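You operate a simulated robot arm through the tools that you are given. There is no shell and no other tool.

You run a simulated robot arm. Do the job below in one go: nothing can be reset, and whatever is moved stays where it is left.

Task
Swap the Brindmere plate for the Thimbleoak plate and lock it in.
Fine: the Brindmere plate is in the red drawer of the print unit and goes on the steel worktop beside the unit; leave the other controls. Where these are worked on the way, their far stop is far enough and under half their travel is too little: red drawer.

The check looks at the end state, three seconds after you hand in, the way a careful person would. Anything else that was tipped, shoved, dropped, spilled or broken makes it a failure.

Robot
A 7-joint arm with a three-finger gripper, fixed in place. Base frame: the origin is at the foot of the arm, x ahead of it, y to its left, z up. Lengths are in m, angles in degrees, forces in N, time in s.
With the tool pointing down near the work surface it reaches from about 0.1 to 0.88 m from the base axis. Its first joint turns from -166.0 to 166.0 degrees. Payload 2.94 kg.
The TCP is the grasp point between the finger pads, 0.03 m short of the fingertips. In the tool frame z runs along the fingers and y along their closing line. The gripper opens to 0.132 m. The gripper's body begins 0.107 m behind the TCP.
Orientation is told as [roll, pitch, yaw] about the base's x, y, z axes, in that order, counted from this pose: with the fingers straight down and closing along the base's y, the tool's x points along the base's -x, its y along +y and its z along -z.

Tools
- The arm moves only by the tool servo_tool. Its argument "motion" is a list of rows, each a list of 7 numbers: the shift along the tool's x, y, z in m, then the turn, a rotation vector about the tool's x, y, z in degrees, then the closure, from 0 (fully open) to 1 (shut). In form: [[dx, dy, dz, wx, wy, wz, hand], ...]. A call has 1 to 20 rows; each row is the pose to reach, as a shift and turn from the pose commanded when the call began, along the tool's axes at that moment. Each row takes 0.2 s and may step no farther than 0.05 m and 8.6 degrees from the row before; otherwise, or with a gripper value out of range, the whole call is refused. A pose out of reach is approached as far as the arm can. The call stops where the force on the tool passes 40 N (or 10 N more than at its start, if that is more) or the arm is blocked; 0.2 s more then pass. The fingers move at their own pace and stop on an object; they squeeze with about 23 N. The grip force told is the motor's: it shows also when the fingers shut on nothing. Time passes only in rows, and 0.2 s behind the last, so rows that repeat a pose let the fingers close. It gives the time, the measured TCP pose, the force on the tool (base axes), the opening and the grip force at its end, in the units of the frame above (readings bear some noise), with the torque about the TCP (base axes, N m) and any sound that the robot's microphone picked up, and new pictures: "views" is both (left out), scene, wrist or none.
- Cameras (640 x 400 px; columns grow to the right, rows downward): "scene" is fixed at [0.3993, -0.6492, 1.6229]; the picture's right is [0.79, -0.61, 0.00], its down [-0.46, -0.60, -0.65] and it looks along [0.40, 0.52, -0.76] (base axes); focal length 214 px, centre (320, 200). "wrist" rides on the gripper at [0.072, 0.003, -0.144] in the tool frame; the picture's right is [-0.04, 1.00, 0.00], its down [-0.88, -0.04, -0.48] and it looks along [-0.47, -0.02, 0.88] (tool axes); focal length 256 px, centre (320, 200). There is no depth. A picture from a camera that has moved, and an enlarged one, comes with that camera's place and axes in the base frame and with its lens.
- raise_lower(by): slides the trunk up (or, below 0, down) by that many m; the arm rides with it, the base frame stays. It gives what a move gives, with no picture.
- inspect(camera, box): a new picture of the part [left, top, right, bottom] of that camera's present view, enlarged. No time passes.
- sign_off(): hands the job in; it is judged then, once.

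Places have to be worked out from the pictures, the camera data and where the tool is seen. Open the gripper and draw the arm clear of the work before you hand the job in, unless the task says otherwise.

The tools are called by a JSON object that holds its "name" and its "arguments". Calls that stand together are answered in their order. servo_tool: Moves the arm, as the interface text tells. Its arguments: {"type":"object","properties":{"motion":{"type":"array","items":{"type":"array","items":{"type":"number"}}},"views":{"type":"string","enum":["both","scene","wrist","none"]}},"required":["motion"]} The other tools are called the same way: raise_lower (by) slides the trunk up or down; inspect (camera, box) takes an enlarged picture of a part of a camera's view; sign_off () hands the job in.

At the start:

```text
time_s: 0.0
tool_pos: [0.4504, -0.2356, 1.4856]
ee_rot: [0.0, 0.1, 0.0]
force: [-0.2, 0.7, -0.7]
moment: [0.0, -0.02, -0.01]
opening: 0.1321
finger_force: 0.0
trunk travel left (down, up): [-0.425, 0.115]
```

scene: 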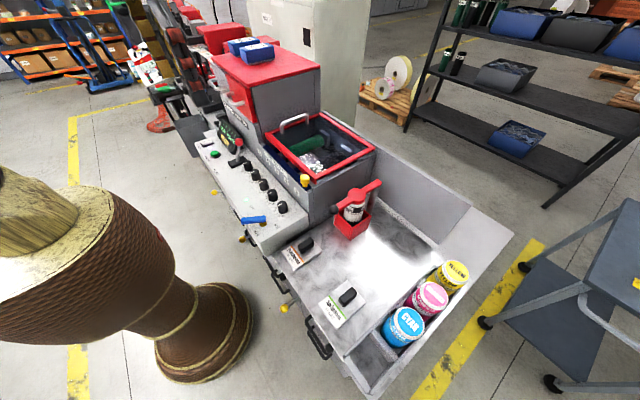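
wrist: 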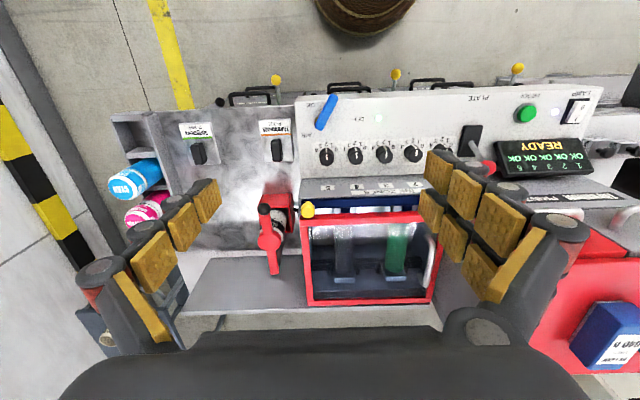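

I start by looking closely at the unit in both pictures before moving anything.

{"name": "inspect", "arguments": {"camera": "scene", "box": [200, 90, 400, 215]}}

{"name": "inspect", "arguments": {"camera": "scene", "box": [240, 170, 500, 380]}}

{"name": "inspect", "arguments": {"camera": "wrist", "box": [280, 60, 640, 310]}}

{"name": "inspect", "arguments": {"camera": "wrist", "box": [100, 70, 440, 320]}}

```text
3.20 times, centred on (300, 152) of scene
camera zoom: at [0.3993, -0.6492, 1.6229], right [0.79, -0.61, 0.0], down [-0.46, -0.6, -0.65], along [0.4, 0.52, -0.76], focal length 686 px, centre (384, 352)
```

zoom: 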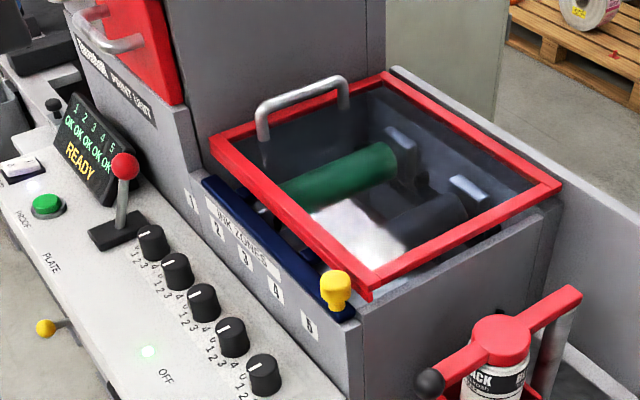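

```text
1.90 times, centred on (370, 275) of scene
camera zoom: at [0.3993, -0.6492, 1.6229], right [0.79, -0.61, 0.0], down [-0.46, -0.6, -0.65], along [0.4, 0.52, -0.76], focal length 408 px, centre (225, 57)
```

zoom: 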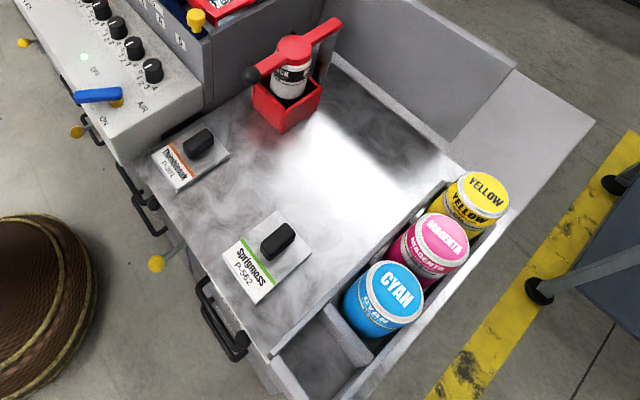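

```text
1.60 times, centred on (460, 185) of wrist
camera zoom: at [0.379, -0.2319, 1.629], right [0.04, 1.0, 0.0], down [0.88, -0.04, 0.48], along [0.47, -0.02, -0.88], focal length 410 px, centre (96, 224)
```

zoom: 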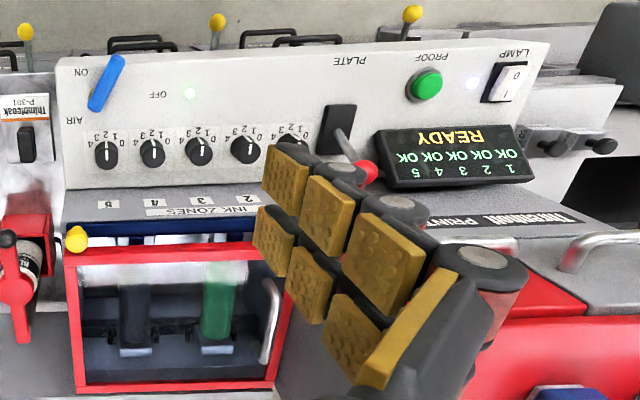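

```text
1.60 times, centred on (270, 195) of wrist
camera zoom: at [0.379, -0.2319, 1.629], right [0.04, 1.0, 0.0], down [0.88, -0.04, 0.48], along [0.47, -0.02, -0.88], focal length 410 px, centre (400, 208)
```

zoom: 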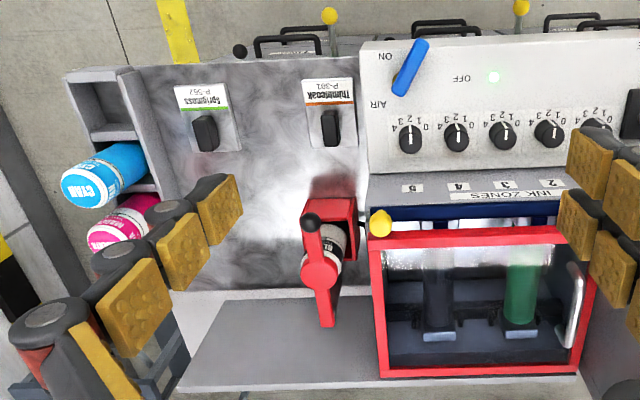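

I look closer at the red parts, the levers and the labels.

{"name": "inspect", "arguments": {"camera": "scene", "box": [190, 50, 290, 115]}}

{"name": "inspect", "arguments": {"camera": "scene", "box": [180, 100, 300, 175]}}

{"name": "inspect", "arguments": {"camera": "scene", "box": [190, 160, 320, 250]}}

{"name": "inspect", "arguments": {"camera": "scene", "box": [250, 100, 390, 190]}}

{"name": "inspect", "arguments": {"camera": "wrist", "box": [440, 80, 640, 205]}}

{"name": "inspect", "arguments": {"camera": "wrist", "box": [280, 180, 460, 310]}}

```text
6.15 times, centred on (240, 82) of scene
camera zoom: at [0.3993, -0.6492, 1.6229], right [0.79, -0.61, 0.0], down [-0.46, -0.6, -0.65], along [0.4, 0.52, -0.76], focal length 1320 px, centre (812, 923)
```

zoom: 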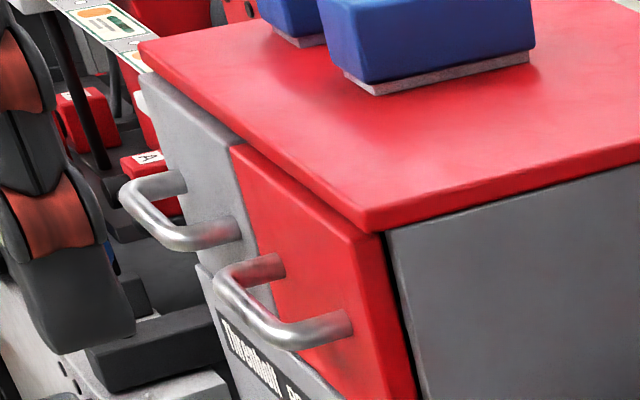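

```text
5.33 times, centred on (240, 138) of scene
camera zoom: at [0.3993, -0.6492, 1.6229], right [0.79, -0.61, 0.0], down [-0.46, -0.6, -0.65], along [0.4, 0.52, -0.76], focal length 1144 px, centre (747, 533)
```

zoom: 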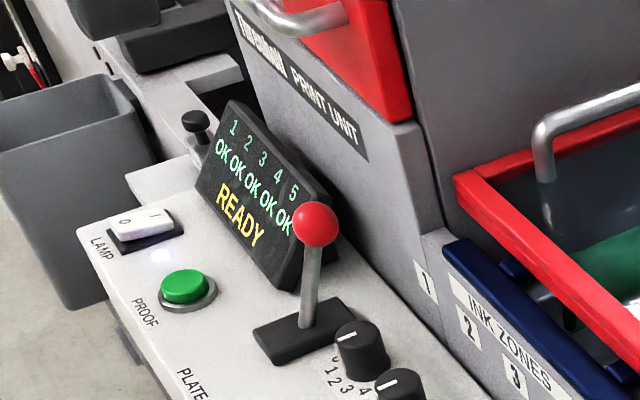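

```text
4.44 times, centred on (255, 205) of scene
camera zoom: at [0.3993, -0.6492, 1.6229], right [0.79, -0.61, 0.0], down [-0.46, -0.6, -0.65], along [0.4, 0.52, -0.76], focal length 953 px, centre (609, 178)
```

zoom: 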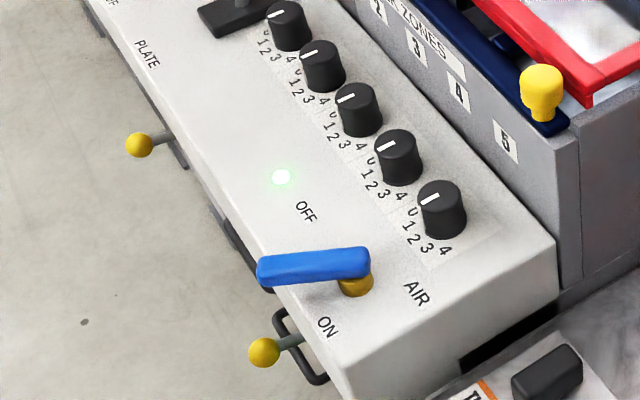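

```text
4.44 times, centred on (320, 145) of scene
camera zoom: at [0.3993, -0.6492, 1.6229], right [0.79, -0.61, 0.0], down [-0.46, -0.6, -0.65], along [0.4, 0.52, -0.76], focal length 953 px, centre (320, 444)
```

zoom: 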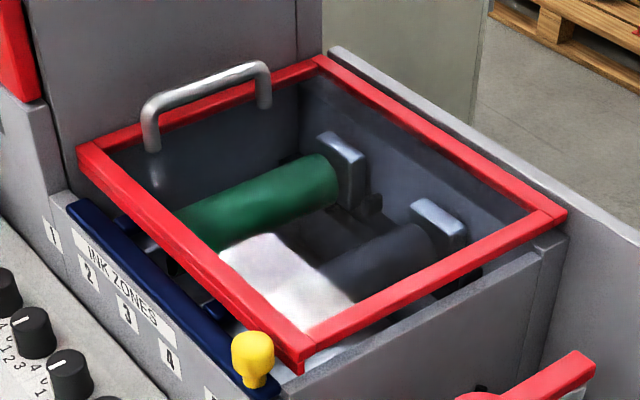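

```text
3.20 times, centred on (540, 142) of wrist
camera zoom: at [0.379, -0.2319, 1.629], right [0.04, 1.0, 0.0], down [0.88, -0.04, 0.48], along [0.47, -0.02, -0.88], focal length 819 px, centre (-384, 384)
```

zoom: 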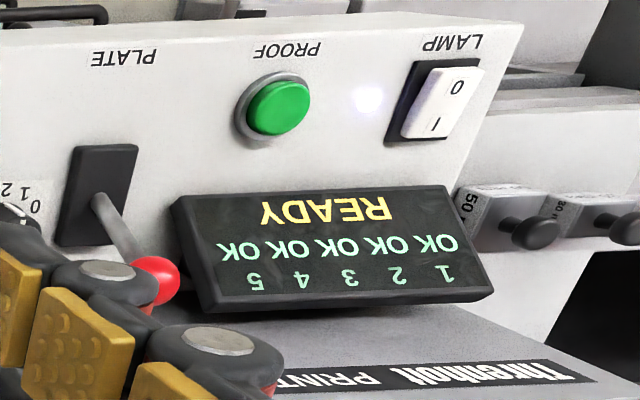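

```text
3.08 times, centred on (370, 245) of wrist
camera zoom: at [0.379, -0.2319, 1.629], right [0.04, 1.0, 0.0], down [0.88, -0.04, 0.48], along [0.47, -0.02, -0.88], focal length 788 px, centre (166, 62)
```

zoom: 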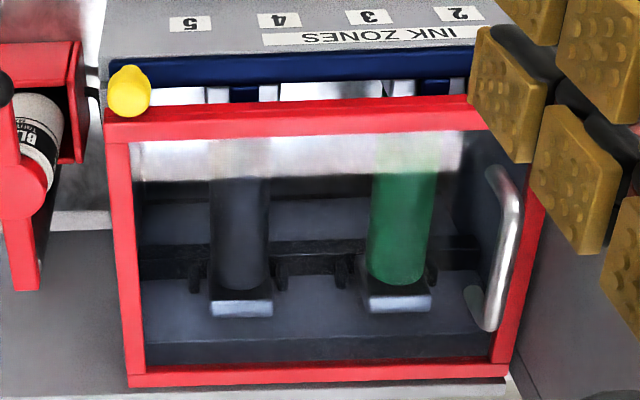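

The red drawer's bar handle comes out near (0.60, 0.14, 1.28), the PLATE lever ball near (0.58, 0.10, 1.14) and the Thimbleoak knob near (0.57, -0.35, 1.01). I shift the arm back and to the left, staying high, to look at the drawer front and lever with the wrist camera.

{"name": "servo_tool", "arguments": {"motion": [[0.012, 0.045, 0, 0, 0, 0, 0], [0.024, 0.09, 0, 0, 0, 0, 0], [0.036, 0.135, 0, 0, 0, 0, 0], [0.048, 0.18, 0, 0, 0, 0, 0], [0.06, 0.225, 0, 0, 0, 0, 0], [0.072, 0.27, 0, 0, 0, 0, 0], [0.084, 0.315, 0, 0, 0, 0, 0], [0.1, 0.36, 0, 0, 0, 0, 0]]}}

```text
time_s: 1.8
tool_pos: [0.3516, 0.1235, 1.4881]
ee_rot: [0.0, 0.0, 0.0]
force: [0.7, 1.4, -0.6]
moment: [0.0, -0.02, -0.01]
opening: 0.1321
finger_force: 0.1
trunk travel left (down, up): [-0.425, 0.115]
camera wrist: at [0.2783, 0.1266, 1.6308], right [0.04, 1.0, 0.0], down [0.88, -0.04, 0.48], along [0.47, -0.02, -0.88], focal length 256 px, centre (320, 200)
```

scene: 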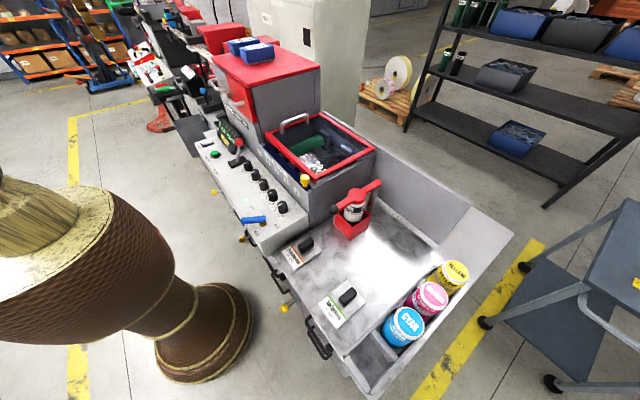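
wrist: 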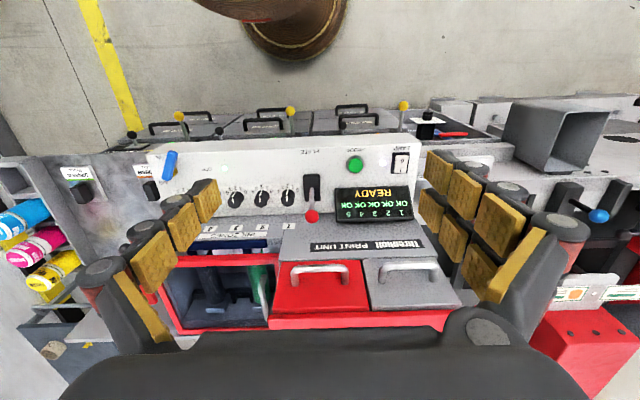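

The arm moved cleanly and the drawer fronts are now in view of the wrist camera. I enlarge the drawer, lever and display parts.

{"name": "inspect", "arguments": {"camera": "wrist", "box": [250, 140, 490, 340]}}

{"name": "inspect", "arguments": {"camera": "wrist", "box": [270, 130, 430, 240]}}

{"name": "inspect", "arguments": {"camera": "wrist", "box": [130, 90, 470, 260]}}

{"name": "inspect", "arguments": {"camera": "scene", "box": [100, 0, 300, 180]}}

```text
2.00 times, centred on (370, 240) of wrist
camera zoom: at [0.2783, 0.1266, 1.6308], right [0.04, 1.0, 0.0], down [0.88, -0.04, 0.48], along [0.47, -0.02, -0.88], focal length 512 px, centre (220, 120)
```

zoom: 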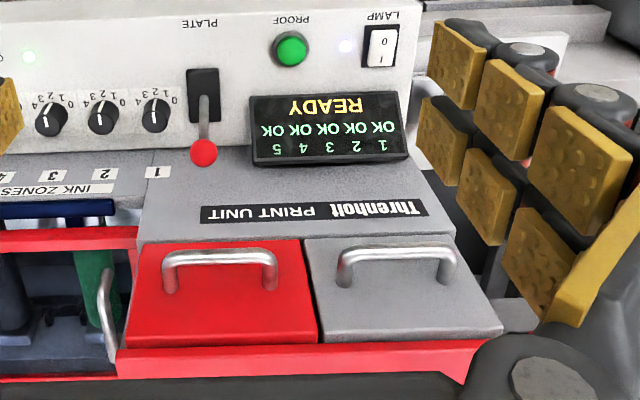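

```text
3.64 times, centred on (350, 185) of wrist
camera zoom: at [0.2783, 0.1266, 1.6308], right [0.04, 1.0, 0.0], down [0.88, -0.04, 0.48], along [0.47, -0.02, -0.88], focal length 931 px, centre (211, 254)
```

zoom: 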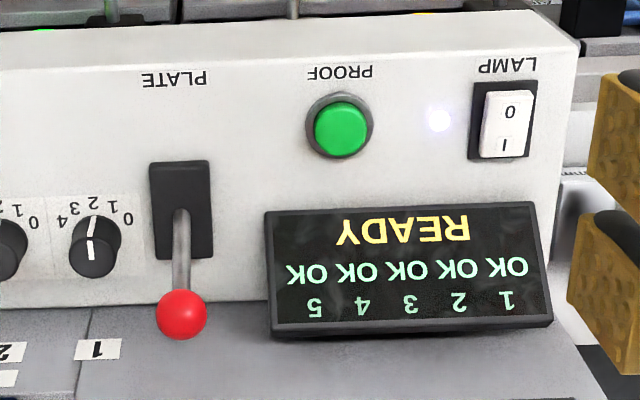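

```text
1.88 times, centred on (300, 175) of wrist
camera zoom: at [0.2783, 0.1266, 1.6308], right [0.04, 1.0, 0.0], down [0.88, -0.04, 0.48], along [0.47, -0.02, -0.88], focal length 482 px, centre (358, 247)
```

zoom: 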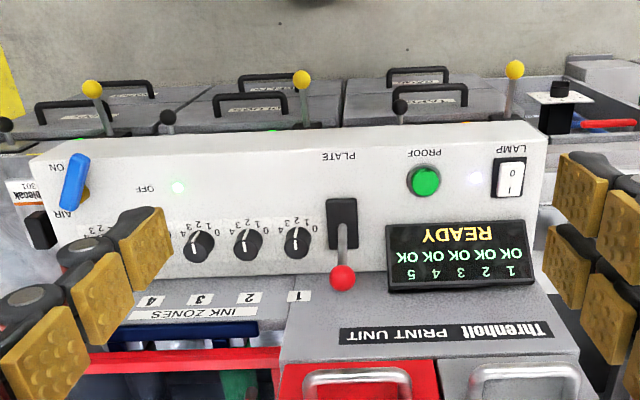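

```text
2.22 times, centred on (200, 90) of scene
camera zoom: at [0.3993, -0.6492, 1.6229], right [0.79, -0.61, 0.0], down [-0.46, -0.6, -0.65], along [0.4, 0.52, -0.76], focal length 477 px, centre (587, 444)
```

zoom: 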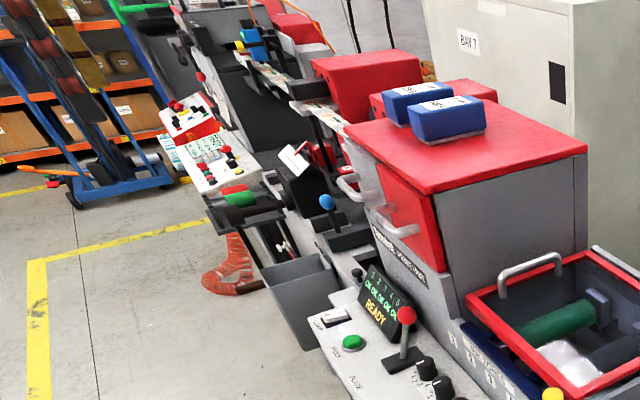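

The red drawer's bar handle refines to about (0.598, 0.113, 1.294) with its front at x≈0.632; the PLATE lever leans away from me, pivot near (0.549, 0.095, 1.06). I enlarge other parts to read labels before touching anything.

{"name": "inspect", "arguments": {"camera": "wrist", "box": [120, 90, 300, 200]}}

{"name": "inspect", "arguments": {"camera": "wrist", "box": [240, 90, 480, 160]}}

{"name": "inspect", "arguments": {"camera": "wrist", "box": [400, 80, 640, 230]}}

{"name": "inspect", "arguments": {"camera": "scene", "box": [130, 60, 250, 160]}}

{"name": "inspect", "arguments": {"camera": "scene", "box": [260, 220, 380, 340]}}

```text
3.56 times, centred on (210, 145) of wrist
camera zoom: at [0.2783, 0.1266, 1.6308], right [0.04, 1.0, 0.0], down [0.88, -0.04, 0.48], along [0.47, -0.02, -0.88], focal length 910 px, centre (711, 396)
```

zoom: 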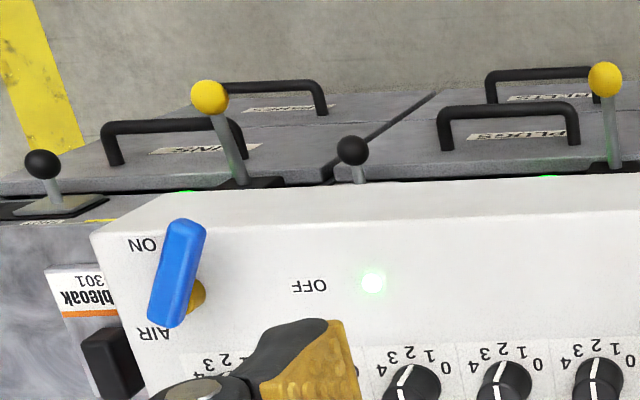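

```text
2.67 times, centred on (360, 125) of wrist
camera zoom: at [0.2783, 0.1266, 1.6308], right [0.04, 1.0, 0.0], down [0.88, -0.04, 0.48], along [0.47, -0.02, -0.88], focal length 683 px, centre (213, 400)
```

zoom: 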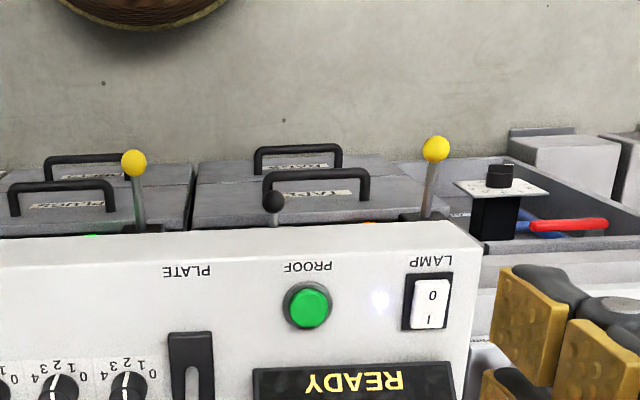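

```text
2.67 times, centred on (520, 155) of wrist
camera zoom: at [0.2783, 0.1266, 1.6308], right [0.04, 1.0, 0.0], down [0.88, -0.04, 0.48], along [0.47, -0.02, -0.88], focal length 683 px, centre (-213, 320)
```

zoom: 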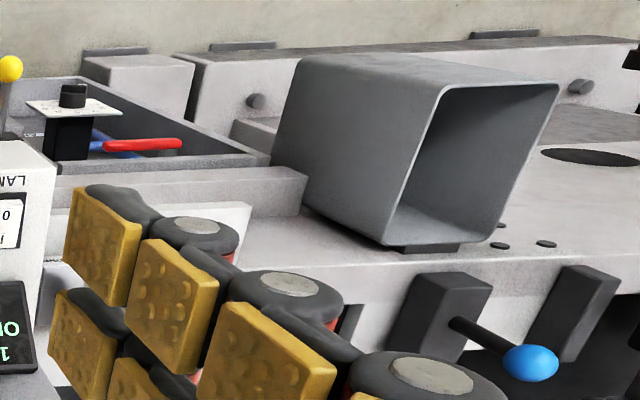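

```text
4.00 times, centred on (190, 110) of scene
camera zoom: at [0.3993, -0.6492, 1.6229], right [0.79, -0.61, 0.0], down [-0.46, -0.6, -0.65], along [0.4, 0.52, -0.76], focal length 858 px, centre (840, 560)
```

zoom: 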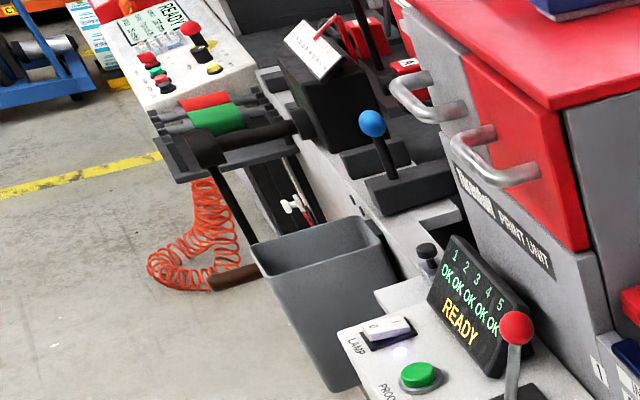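

```text
3.33 times, centred on (320, 280) of scene
camera zoom: at [0.3993, -0.6492, 1.6229], right [0.79, -0.61, 0.0], down [-0.46, -0.6, -0.65], along [0.4, 0.52, -0.76], focal length 715 px, centre (320, -67)
```

zoom: 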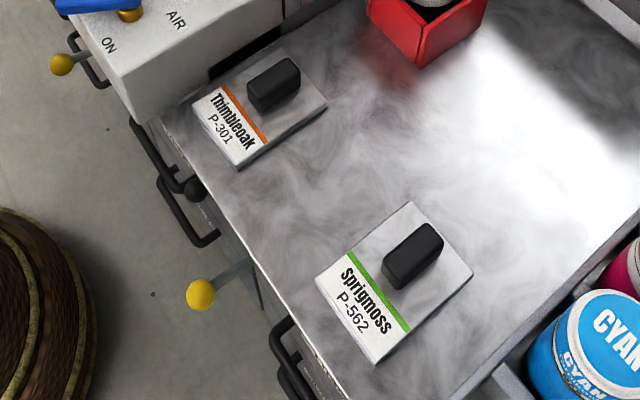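

The lower row are other drawers and latches that the job does not need. I'll first try the red drawer: I turn the gripper a quarter turn so it closes along x (across the bar handle), and narrow it partly.

{"name": "servo_tool", "arguments": {"motion": [[0, 0, 0, 0, 0, -8.18, 0.1], [0, 0, 0, 0, 0, -16.36, 0.2], [0, 0, 0, 0, 0, -24.55, 0.3], [0, 0, 0, 0, 0, -32.73, 0.4], [0, 0, 0, 0, 0, -40.91, 0.5], [0, 0, 0, 0, 0, -49.09, 0.6], [0, 0, 0, 0, 0, -57.27, 0.7], [0, 0, 0, 0, 0, -65.45, 0.73], [0, 0, 0, 0, 0, -73.64, 0.73], [0, 0, 0, 0, 0, -81.82, 0.73], [0, 0, 0, 0, 0, -90, 0.73]]}}

```text
time_s: 4.2
tool_pos: [0.3504, 0.1263, 1.4876]
ee_rot: [0.0, 0.0, 90.2]
force: [0.6, 0.0, -0.5]
moment: [0.03, -0.02, -0.02]
opening: 0.0357
finger_force: 0.1
trunk travel left (down, up): [-0.425, 0.115]
camera wrist: at [0.3479, 0.0533, 1.6297], right [-1.0, 0.04, 0.0], down [0.04, 0.88, 0.48], along [0.02, 0.48, -0.88], focal length 256 px, centre (320, 200)
```

scene: 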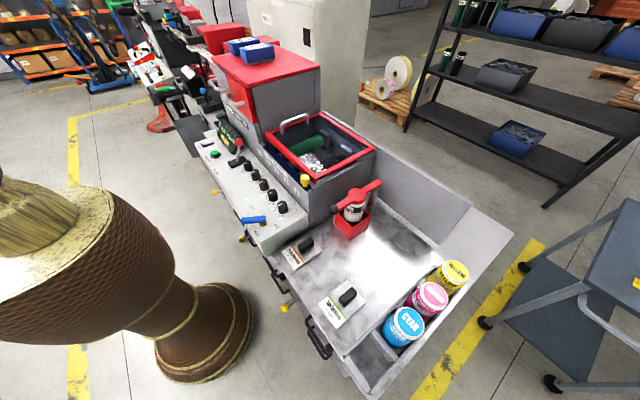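
wrist: 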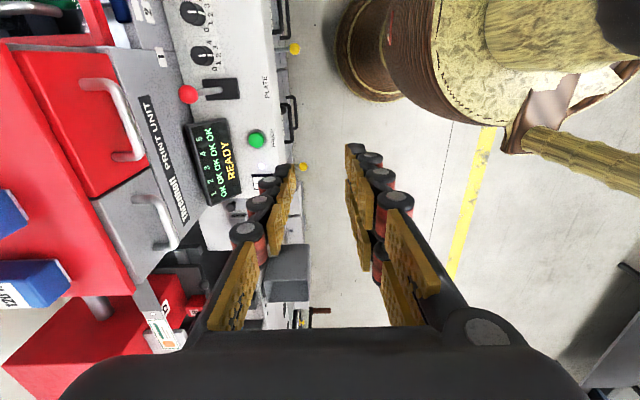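

The gripper turned fine. I enlarge the handle in this new view to pin down its bar and the drawer front.

{"name": "inspect", "arguments": {"camera": "wrist", "box": [20, 50, 200, 270]}}

```text
1.82 times, centred on (110, 160) of wrist
camera zoom: at [0.3479, 0.0533, 1.6297], right [-1.0, 0.04, 0.0], down [0.04, 0.88, 0.48], along [0.02, 0.48, -0.88], focal length 465 px, centre (702, 273)
```

zoom: 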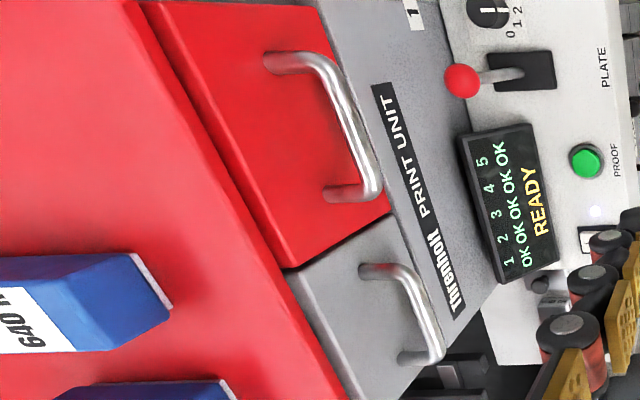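

The bar spans y≈0.07 to 0.154 at about x 0.600, z 1.29. I move above it, with the fingertips still well over the bar, to check the alignment.

{"name": "servo_tool", "arguments": {"motion": [[0.002, -0.045, 0.0, 0, 0, 0, 0.73], [0.004, -0.09, 0.0, 0, 0, 0, 0.73], [0.006, -0.135, 0.01, 0, 0, 0, 0.73], [0.008, -0.18, 0.03, 0, 0, 0, 0.73], [0.012, -0.22, 0.05, 0, 0, 0, 0.73], [0.012, -0.25, 0.066, 0, 0, 0, 0.73], [0.012, -0.25, 0.066, 0, 0, 0, 0.73]]}}

{"name": "inspect", "arguments": {"camera": "wrist", "box": [220, 60, 460, 280]}}

```text
time_s: 5.8
tool_pos: [0.6007, 0.1118, 1.4184]
ee_rot: [-0.1, 0.1, 90.0]
force: [0.1, -0.2, 0.3]
moment: [0.02, -0.02, 0.06]
opening: 0.0356
finger_force: 0.1
trunk travel left (down, up): [-0.425, 0.115]
camera wrist: at [0.5976, 0.0388, 1.5614], right [-1.0, 0.04, 0.0], down [0.04, 0.88, 0.48], along [0.02, 0.48, -0.88], focal length 256 px, centre (320, 200)
```

scene: 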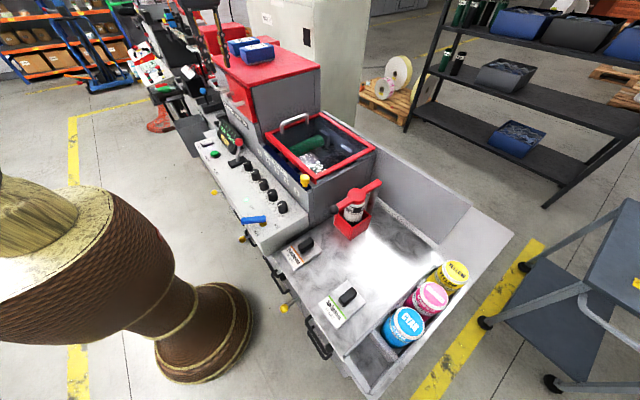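
wrist: 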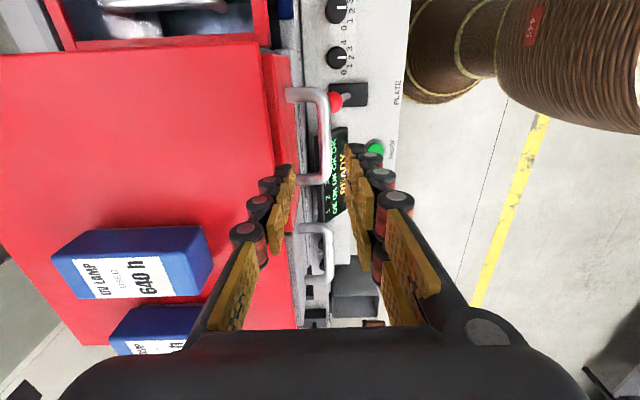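

```text
1.82 times, centred on (340, 170) of wrist
camera zoom: at [0.5976, 0.0388, 1.5614], right [-1.0, 0.04, 0.0], down [0.04, 0.88, 0.48], along [0.02, 0.48, -0.88], focal length 465 px, centre (284, 254)
```

zoom: 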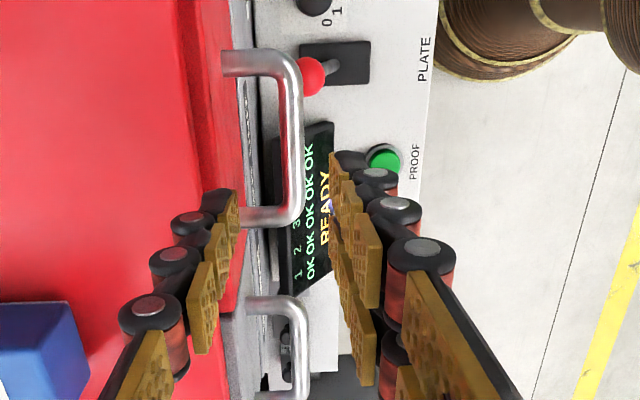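

From above, the bar sits at x≈0.595 and the drawer front at about 0.630. I narrow the fingers a little, centre on x≈0.597 and come down so the fingers straddle the bar.

{"name": "servo_tool", "arguments": {"motion": [[0, 0.004, 0.0, 0, 0, 0, 0.785], [0, 0.004, 0.03, 0, 0, 0, 0.785], [0, 0.004, 0.06, 0, 0, 0, 0.785], [0, 0.004, 0.09, 0, 0, 0, 0.785], [0, 0.004, 0.115, 0, 0, 0, 0.785], [0, 0.004, 0.132, 0, 0, 0, 0.785], [0, 0.004, 0.132, 0, 0, 0, 0.785]], "views": "wrist"}}

{"name": "inspect", "arguments": {"camera": "wrist", "box": [220, 60, 460, 280]}}

```text
time_s: 7.4
tool_pos: [0.597, 0.1138, 1.2883]
ee_rot: [0.0, 0.0, 90.0]
force: [-0.4, -0.7, 0.6]
moment: [-0.01, 0.01, 0.01]
opening: 0.0286
finger_force: 0.2
trunk travel left (down, up): [-0.425, 0.115]
camera wrist: at [0.5932, 0.0413, 1.4322], right [-1.0, 0.04, 0.0], down [0.04, 0.88, 0.48], along [0.02, 0.48, -0.88], focal length 256 px, centre (320, 200)
```

wrist: 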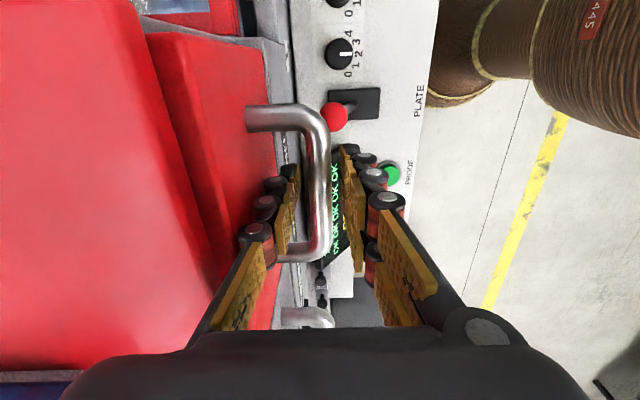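

```text
1.82 times, centred on (340, 170) of wrist
camera zoom: at [0.5932, 0.0413, 1.4322], right [-1.0, 0.04, 0.0], down [0.04, 0.88, 0.48], along [0.02, 0.48, -0.88], focal length 465 px, centre (284, 254)
```

zoom: 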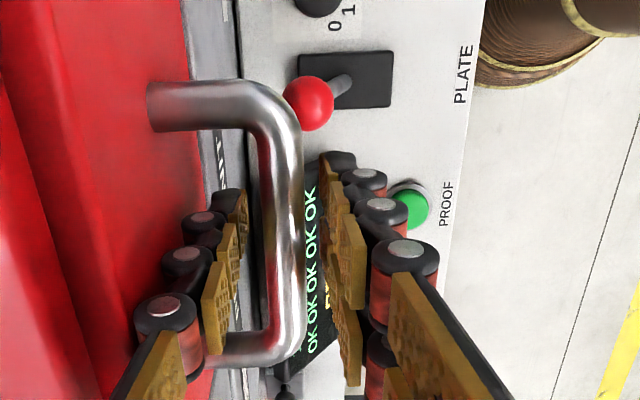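

The fingers straddle the bar with room on both sides. I close on it.

{"name": "servo_tool", "arguments": {"motion": [[0, 0, 0, 0, 0, 0, 1], [0, 0, 0, 0, 0, 0, 1], [0, 0, 0, 0, 0, 0, 1]], "views": "wrist"}}

```text
time_s: 8.2
tool_pos: [0.5973, 0.1129, 1.2898]
ee_rot: [0.0, -0.1, 90.0]
force: [-1.0, -1.2, -1.3]
moment: [-0.07, -0.18, 0.59]
opening: 0.0127
finger_force: 32.0
trunk travel left (down, up): [-0.425, 0.115]
camera wrist: at [0.5933, 0.0414, 1.4321], right [-1.0, 0.04, 0.0], down [0.04, 0.88, 0.48], along [0.02, 0.47, -0.88], focal length 256 px, centre (320, 200)
```

wrist: 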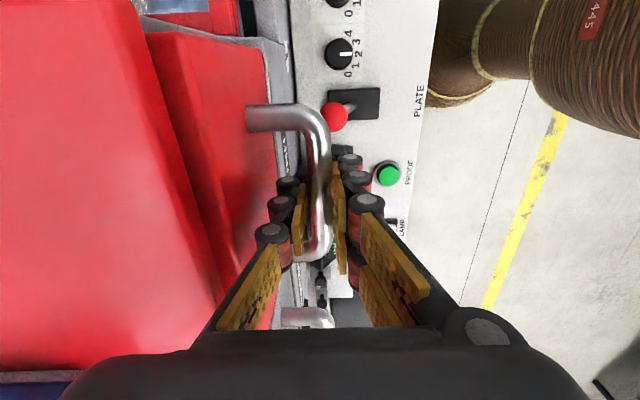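

The bar is gripped (opening 12.7 mm). I pull gently toward the robot by 3 cm to see whether the drawer runs or is held.

{"name": "servo_tool", "arguments": {"motion": [[0, 0.008, 0, 0, 0, 0, 1], [0, 0.016, 0, 0, 0, 0, 1], [0, 0.024, 0, 0, 0, 0, 1], [0, 0.032, 0, 0, 0, 0, 1]], "views": "both"}}

```text
time_s: 8.8
tool_pos: [0.5954, 0.1129, 1.2893]
ee_rot: [-0.9, -0.2, 90.0]
force: [20.8, 1.9, -14.0]
moment: [0.19, 0.04, 0.59]
opening: 0.0126
finger_force: 37.6
trunk travel left (down, up): [-0.425, 0.115]
stopped in row 2: the force on the tool passed its limit at 46 N (the readings are from after the stop); the commanded pose is now the measured one
camera wrist: at [0.5902, 0.0411, 1.4318], right [-1.0, 0.04, -0.02], down [0.03, 0.88, 0.48], along [0.03, 0.48, -0.88], focal length 256 px, centre (320, 200)
```

scene: 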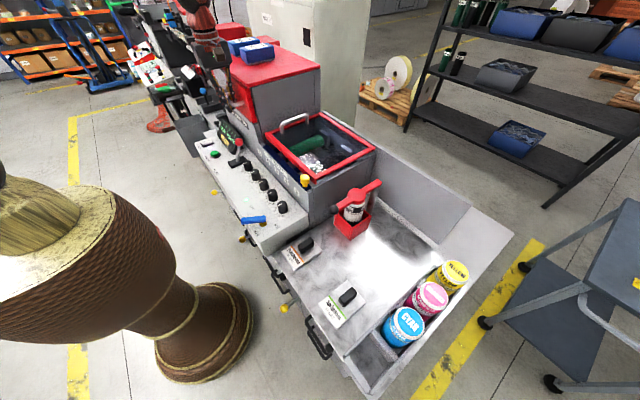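
wrist: 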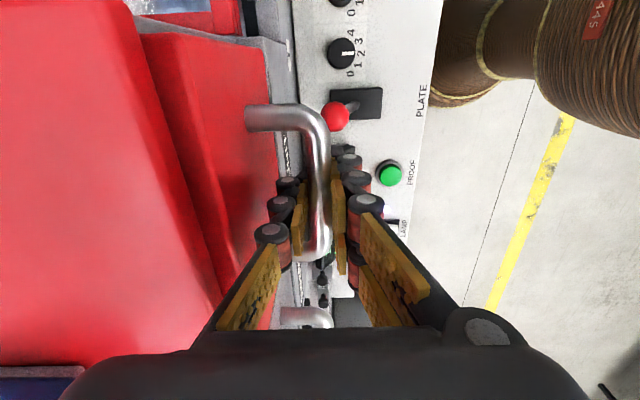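

The drawer is held fast (it stopped at 46 N with no travel), so the PLATE lever most likely locks it. I let go of the handle and lift straight up off it.

{"name": "servo_tool", "arguments": {"motion": [[0, -0.002, 0, 0, 0, 0, 0.785], [0, -0.002, 0, 0, 0, 0, 0.785], [0, -0.002, 0, 0, 0, 0, 0.785], [0, -0.002, -0.03, 0, 0, 0, 0.785], [0, -0.002, -0.07, 0, 0, 0, 0.785], [0, -0.002, -0.11, 0, 0, 0, 0.785], [0, 0.02, -0.13, 0, 0, 0, 0.785]], "views": "wrist"}}

```text
time_s: 10.4
tool_pos: [0.5665, 0.1141, 1.4222]
ee_rot: [-0.9, -0.1, 90.1]
force: [-0.8, 0.4, -0.1]
moment: [0.01, -0.01, -0.03]
opening: 0.0283
finger_force: 0.1
trunk travel left (down, up): [-0.425, 0.115]
camera wrist: at [0.5611, 0.0405, 1.5651], right [-1.0, 0.04, -0.02], down [0.03, 0.88, 0.48], along [0.03, 0.48, -0.88], focal length 256 px, centre (320, 200)
```

wrist: 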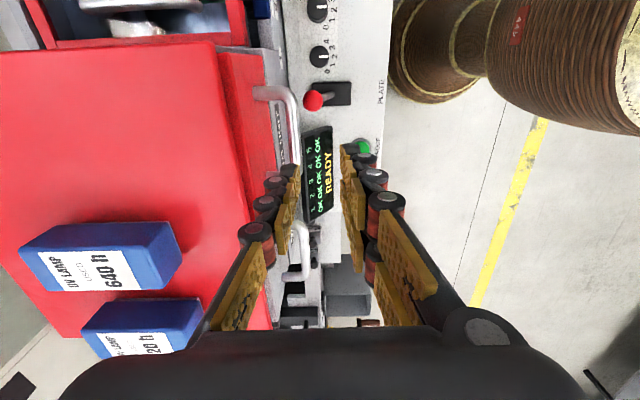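

The handle is free and unmoved. To work the PLATE lever (ball about (0.577, 0.093, 1.145)) I must keep the gripper body clear of the drawer handle above it, so I back off, turn back to closing along y, and will then tilt the fingers forward.

{"name": "servo_tool", "arguments": {"motion": [[0.0, 0.02, 0, 0, 0, 8.18, 0.7], [0.002, 0.04, 0, 0, 0, 16.36, 0.6], [0.004, 0.06, 0, 0, 0, 24.55, 0.55], [0.006, 0.08, 0, 0, 0, 32.73, 0.55], [0.008, 0.1, 0, 0, 0, 40.91, 0.55], [0.01, 0.12, 0, 0, 0, 49.09, 0.55], [0.012, 0.135, 0, 0, 0, 57.27, 0.55], [0.014, 0.145, 0, 0, 0, 65.45, 0.55], [0.016, 0.155, 0, 0, 0, 73.64, 0.55], [0.018, 0.16, 0, 0, 0, 81.82, 0.55], [0.021, 0.1665, 0, 0, 0, 90, 0.55]], "views": "wrist"}}

```text
time_s: 12.8
tool_pos: [0.4012, 0.0924, 1.4194]
ee_rot: [0.1, -0.8, 0.0]
force: [-0.1, 0.5, 0.0]
moment: [-0.01, -0.01, -0.02]
opening: 0.0594
finger_force: 0.1
trunk travel left (down, up): [-0.425, 0.115]
camera wrist: at [0.327, 0.0942, 1.5604], right [0.04, 1.0, 0.0], down [0.87, -0.04, 0.49], along [0.49, -0.02, -0.87], focal length 256 px, centre (320, 200)
```

wrist: 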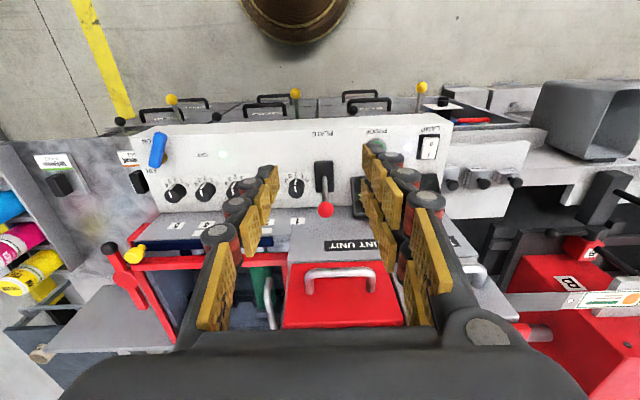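

Now I tilt the tool about 44° so the fingers point forward and down, and drop to a pre-approach point in front of and above the lever ball.

{"name": "servo_tool", "arguments": {"motion": [[0, 0, 0.01, 0, -7.4, 0, 0.55], [0, 0, 0.03, 0, -14.8, 0, 0.55], [-0.005, 0, 0.05, 0, -22.2, 0, 0.55], [-0.01, 0, 0.07, 0, -29.6, 0, 0.55], [-0.02, 0, 0.095, 0, -37, 0, 0.55], [-0.03, 0, 0.12, 0, -44.2, 0, 0.55], [-0.04, 0, 0.14, 0, -44.2, 0, 0.55], [-0.055, 0, 0.16, 0, -44.2, 0, 0.55]]}}

{"name": "inspect", "arguments": {"camera": "wrist", "box": [200, 80, 440, 300]}}

```text
time_s: 14.6
tool_pos: [0.4595, 0.0926, 1.2604]
ee_rot: [0.3, -45.2, -0.1]
force: [-0.3, 0.0, 0.6]
moment: [0.04, 0.0, -0.01]
opening: 0.0596
finger_force: 0.0
trunk travel left (down, up): [-0.425, 0.115]
camera wrist: at [0.3072, 0.0951, 1.3096], right [0.03, 1.0, 0.03], down [0.28, -0.04, 0.96], along [0.96, -0.02, -0.28], focal length 256 px, centre (320, 200)
```

scene: 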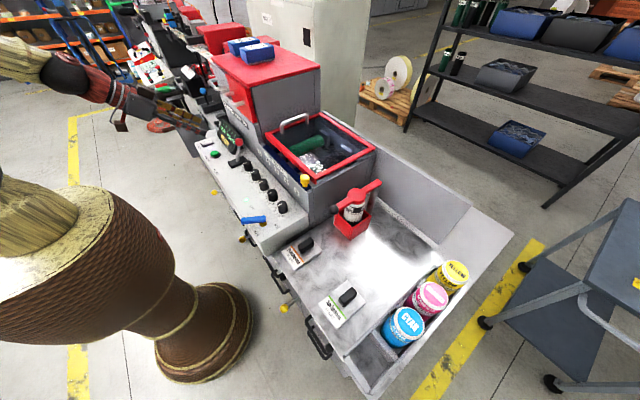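
wrist: 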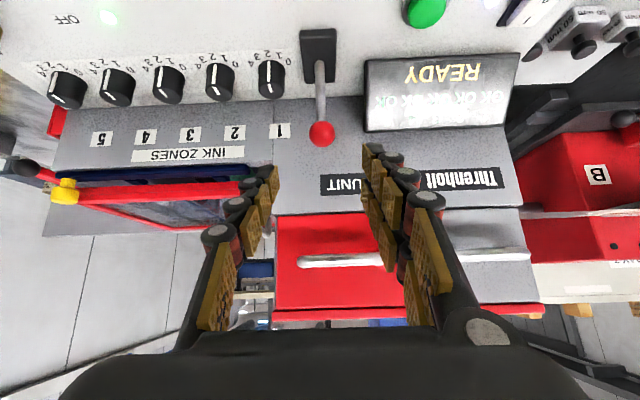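

```text
1.82 times, centred on (320, 190) of wrist
camera zoom: at [0.3072, 0.0951, 1.3096], right [0.03, 1.0, 0.03], down [0.28, -0.04, 0.96], along [0.96, -0.02, -0.28], focal length 465 px, centre (320, 218)
```

zoom: 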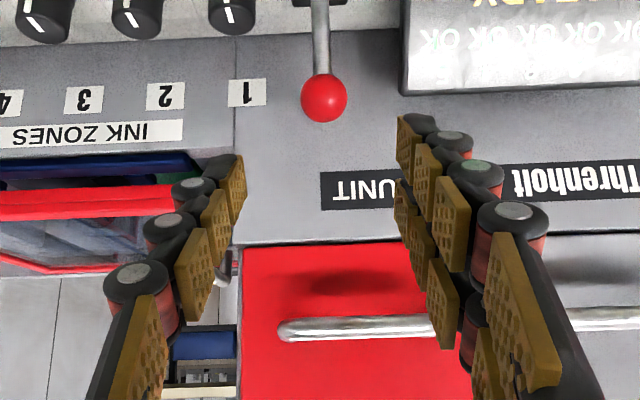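

The ball is centred between the fingers, at about (0.577, 0.093, 1.149). I advance along the fingers' axis so the ball sits between the pads, still open.

{"name": "servo_tool", "arguments": {"motion": [[-0.001, 0.0005, 0.04, 0, 0, 0, 0.55], [-0.002, 0.0005, 0.08, 0, 0, 0, 0.55], [-0.003, 0.0005, 0.115, 0, 0, 0, 0.55], [-0.004, 0.0005, 0.14, 0, 0, 0, 0.55], [-0.004, 0.0005, 0.158, 0, 0, 0, 0.55], [-0.004, 0.0005, 0.158, 0, 0, 0, 0.55]]}}

{"name": "inspect", "arguments": {"camera": "wrist", "box": [200, 40, 440, 260]}}

```text
time_s: 16.0
tool_pos: [0.5738, 0.0922, 1.1503]
ee_rot: [0.2, -45.0, -0.1]
force: [0.2, -0.5, 0.0]
moment: [0.03, 0.0, 0.02]
opening: 0.0596
finger_force: 0.1
trunk travel left (down, up): [-0.425, 0.115]
camera wrist: at [0.4208, 0.0956, 1.2], right [0.03, 1.0, 0.03], down [0.28, -0.04, 0.96], along [0.96, -0.02, -0.28], focal length 256 px, centre (320, 200)
```

scene: 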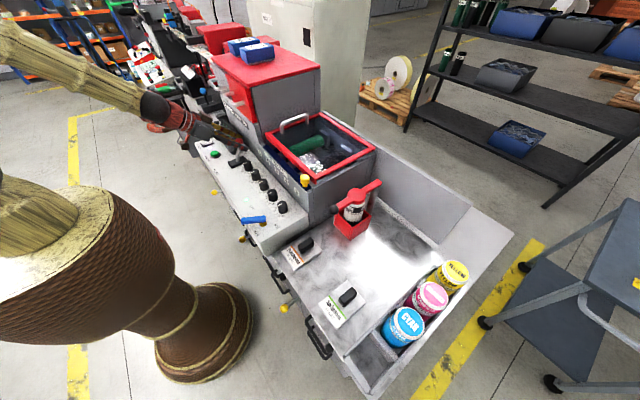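
wrist: 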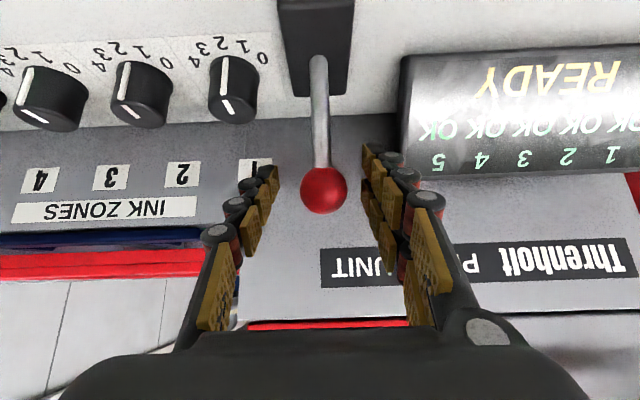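

```text
1.82 times, centred on (320, 150) of wrist
camera zoom: at [0.4208, 0.0956, 1.2], right [0.03, 1.0, 0.03], down [0.28, -0.04, 0.96], along [0.96, -0.02, -0.28], focal length 465 px, centre (320, 291)
```

zoom: 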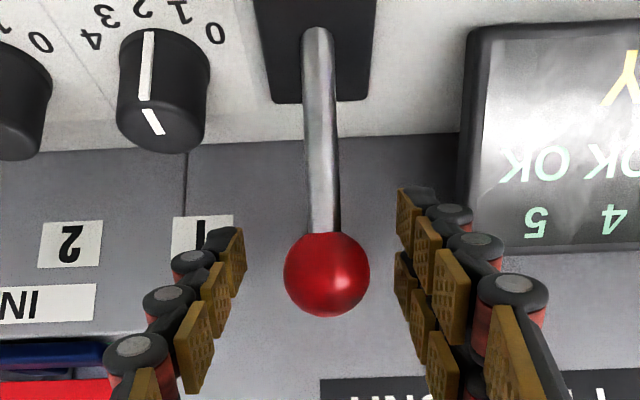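

The ball sits between the pads. I close on it.

{"name": "servo_tool", "arguments": {"motion": [[0, 0.001, 0.002, 0, 0, 0, 1], [0, 0.001, 0.002, 0, 0, 0, 1], [0, 0.001, 0.002, 0, 0, 0, 1], [0, 0.001, 0.002, 0, 0, 0, 1]], "views": "wrist"}}

```text
time_s: 17.0
tool_pos: [0.5762, 0.0949, 1.1503]
ee_rot: [0.1, -45.1, 0.0]
force: [1.4, 8.4, -1.1]
moment: [-0.08, -0.09, 0.15]
opening: 0.0299
finger_force: 34.1
trunk travel left (down, up): [-0.425, 0.115]
camera wrist: at [0.4225, 0.0975, 1.1991], right [0.03, 1.0, 0.03], down [0.28, -0.04, 0.96], along [0.96, -0.02, -0.28], focal length 256 px, centre (320, 200)
```

wrist: 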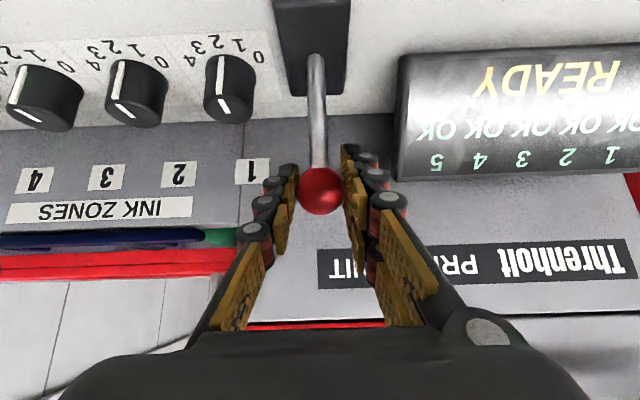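

The ball is gripped. I pull the lever toward the robot along its arc about the pivot near (0.554, 1.06), in small steps.

{"name": "servo_tool", "arguments": {"motion": [[0.0043, 0, -0.0067, 0, 0, 0, 1], [0.0093, 0, -0.0131, 0, 0, 0, 1], [0.0146, 0, -0.0191, 0, 0, 0, 1], [0.0206, 0, -0.0244, 0, 0, 0, 1], [0.0269, 0, -0.0294, 0, 0, 0, 1], [0.0336, 0, -0.0337, 0, 0, 0, 1]]}}

{"name": "inspect", "arguments": {"camera": "wrist", "box": [200, 20, 440, 260]}}

```text
time_s: 18.4
tool_pos: [0.5272, 0.0949, 1.1494]
ee_rot: [0.1, -45.1, 0.1]
force: [6.0, 13.3, 14.5]
moment: [-0.01, -0.83, 0.24]
opening: 0.0295
finger_force: 44.6
trunk travel left (down, up): [-0.425, 0.115]
camera wrist: at [0.3749, 0.0977, 1.1989], right [0.03, 1.0, 0.03], down [0.28, -0.04, 0.96], along [0.96, -0.02, -0.28], focal length 256 px, centre (320, 200)
```

scene: 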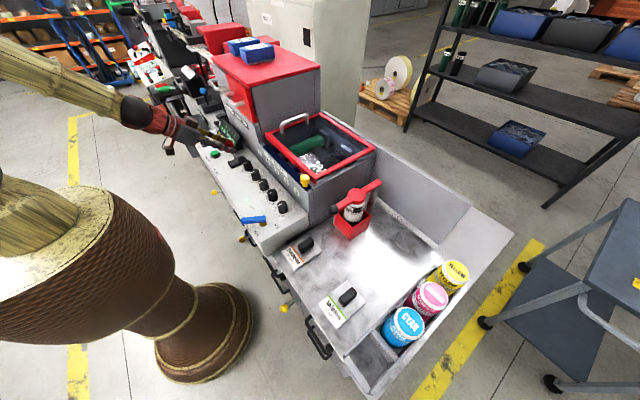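
wrist: 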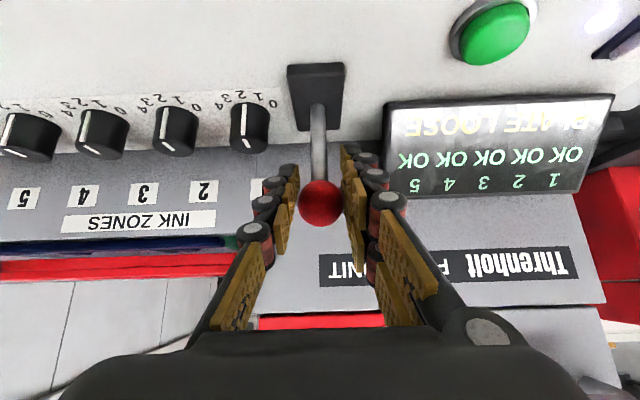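

```text
1.67 times, centred on (320, 140) of wrist
camera zoom: at [0.3749, 0.0977, 1.1989], right [0.03, 1.0, 0.03], down [0.28, -0.04, 0.96], along [0.96, -0.02, -0.28], focal length 427 px, centre (320, 300)
```

zoom: 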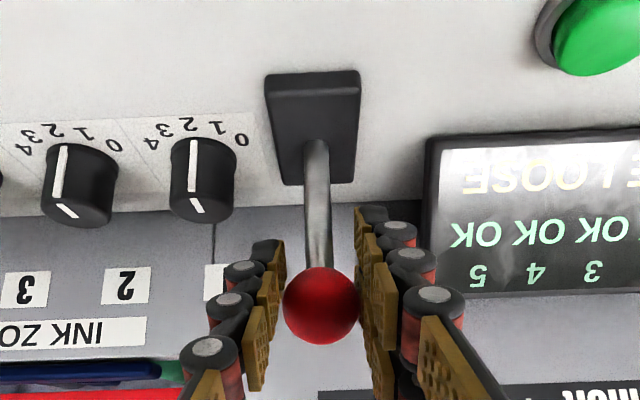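

The display now reads "PLATE LOOSE", so the lever is the plate lock and pulling it toward me frees it. I ease it a little further to find its stop.

{"name": "servo_tool", "arguments": {"motion": [[0.0028, 0, -0.0029, 0, 0, 0, 1], [0.0056, 0, -0.0057, 0, 0, 0, 1], [0.0085, 0, -0.0085, 0, 0, 0, 1], [0.0113, 0, -0.0113, 0, 0, 0, 1]], "views": "wrist"}}

```text
time_s: 19.4
tool_pos: [0.5109, 0.0961, 1.1441]
ee_rot: [-0.1, -44.6, 0.1]
force: [9.3, 23.6, -20.3]
moment: [-0.4, -0.01, 0.37]
opening: 0.0268
finger_force: 44.8
trunk travel left (down, up): [-0.425, 0.115]
camera wrist: at [0.3589, 0.0992, 1.195], right [0.03, 1.0, 0.03], down [0.29, -0.04, 0.96], along [0.96, -0.02, -0.29], focal length 256 px, centre (320, 200)
```

wrist: 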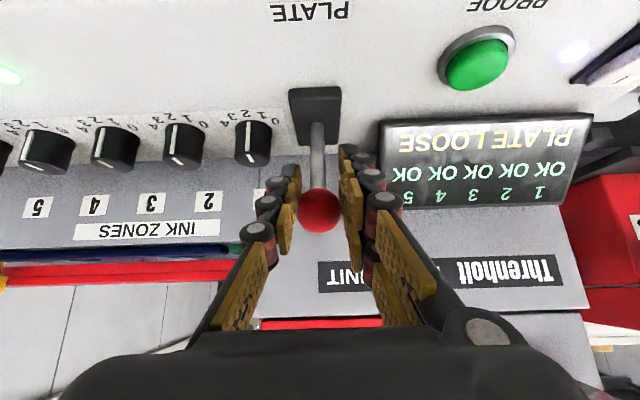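

The lever is now well over toward me (ball near x 0.511) and the display stays on "PLATE LOOSE". I open the fingers and back away along their axis.

{"name": "servo_tool", "arguments": {"motion": [[0, 0, 0, 0, 0, 0, 0.55], [0, 0, 0, 0, 0, 0, 0.55], [0, 0, 0, 0, 0, 0, 0.5], [0, 0, -0.03, 0, 0, 0, 0.5], [0, 0, -0.07, 0, 0, 0, 0.5], [0, 0, -0.11, 0, 0, 0, 0.5], [0, 0, -0.15, 0, 0, 0, 0.5]]}}

{"name": "inspect", "arguments": {"camera": "wrist", "box": [200, 60, 600, 300]}}

```text
time_s: 21.0
tool_pos: [0.4031, 0.0922, 1.256]
ee_rot: [0.2, -45.1, -0.2]
force: [0.6, 0.6, 0.7]
moment: [-0.01, -0.03, 0.03]
opening: 0.0658
finger_force: 0.0
trunk travel left (down, up): [-0.425, 0.115]
camera wrist: at [0.25, 0.0955, 1.3048], right [0.03, 1.0, 0.03], down [0.28, -0.04, 0.96], along [0.96, -0.02, -0.28], focal length 256 px, centre (320, 200)
```

scene: 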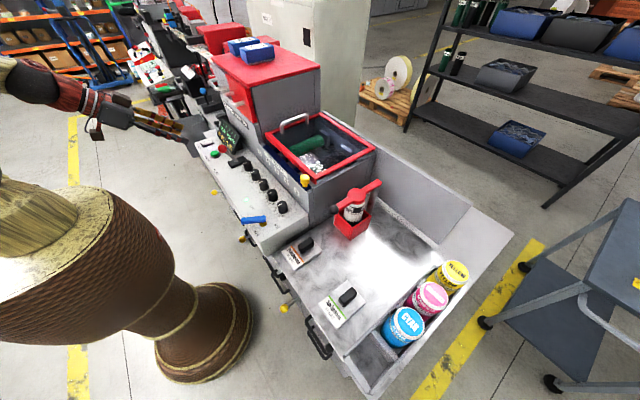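
wrist: 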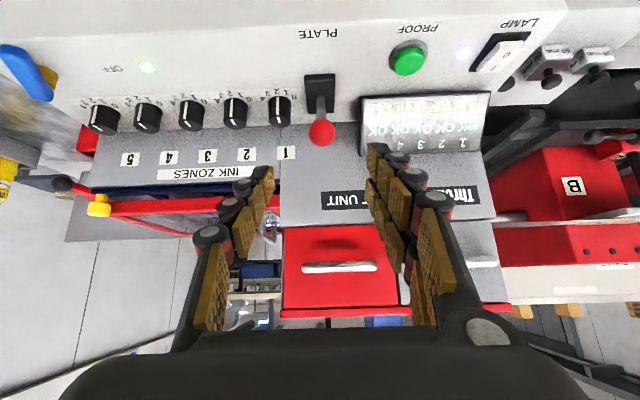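

```text
1.60 times, centred on (400, 180) of wrist
camera zoom: at [0.25, 0.0955, 1.3048], right [0.03, 1.0, 0.03], down [0.28, -0.04, 0.96], along [0.96, -0.02, -0.28], focal length 410 px, centre (192, 232)
```

zoom: 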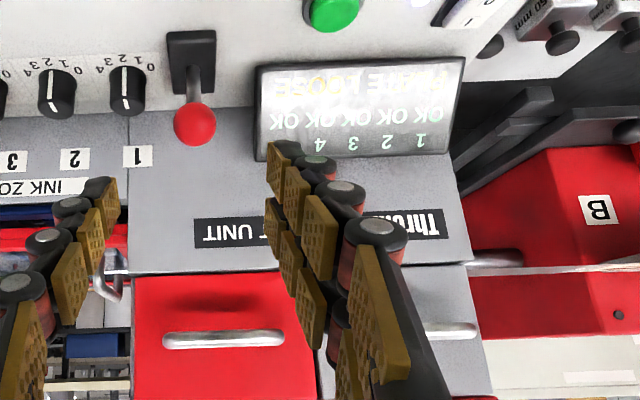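

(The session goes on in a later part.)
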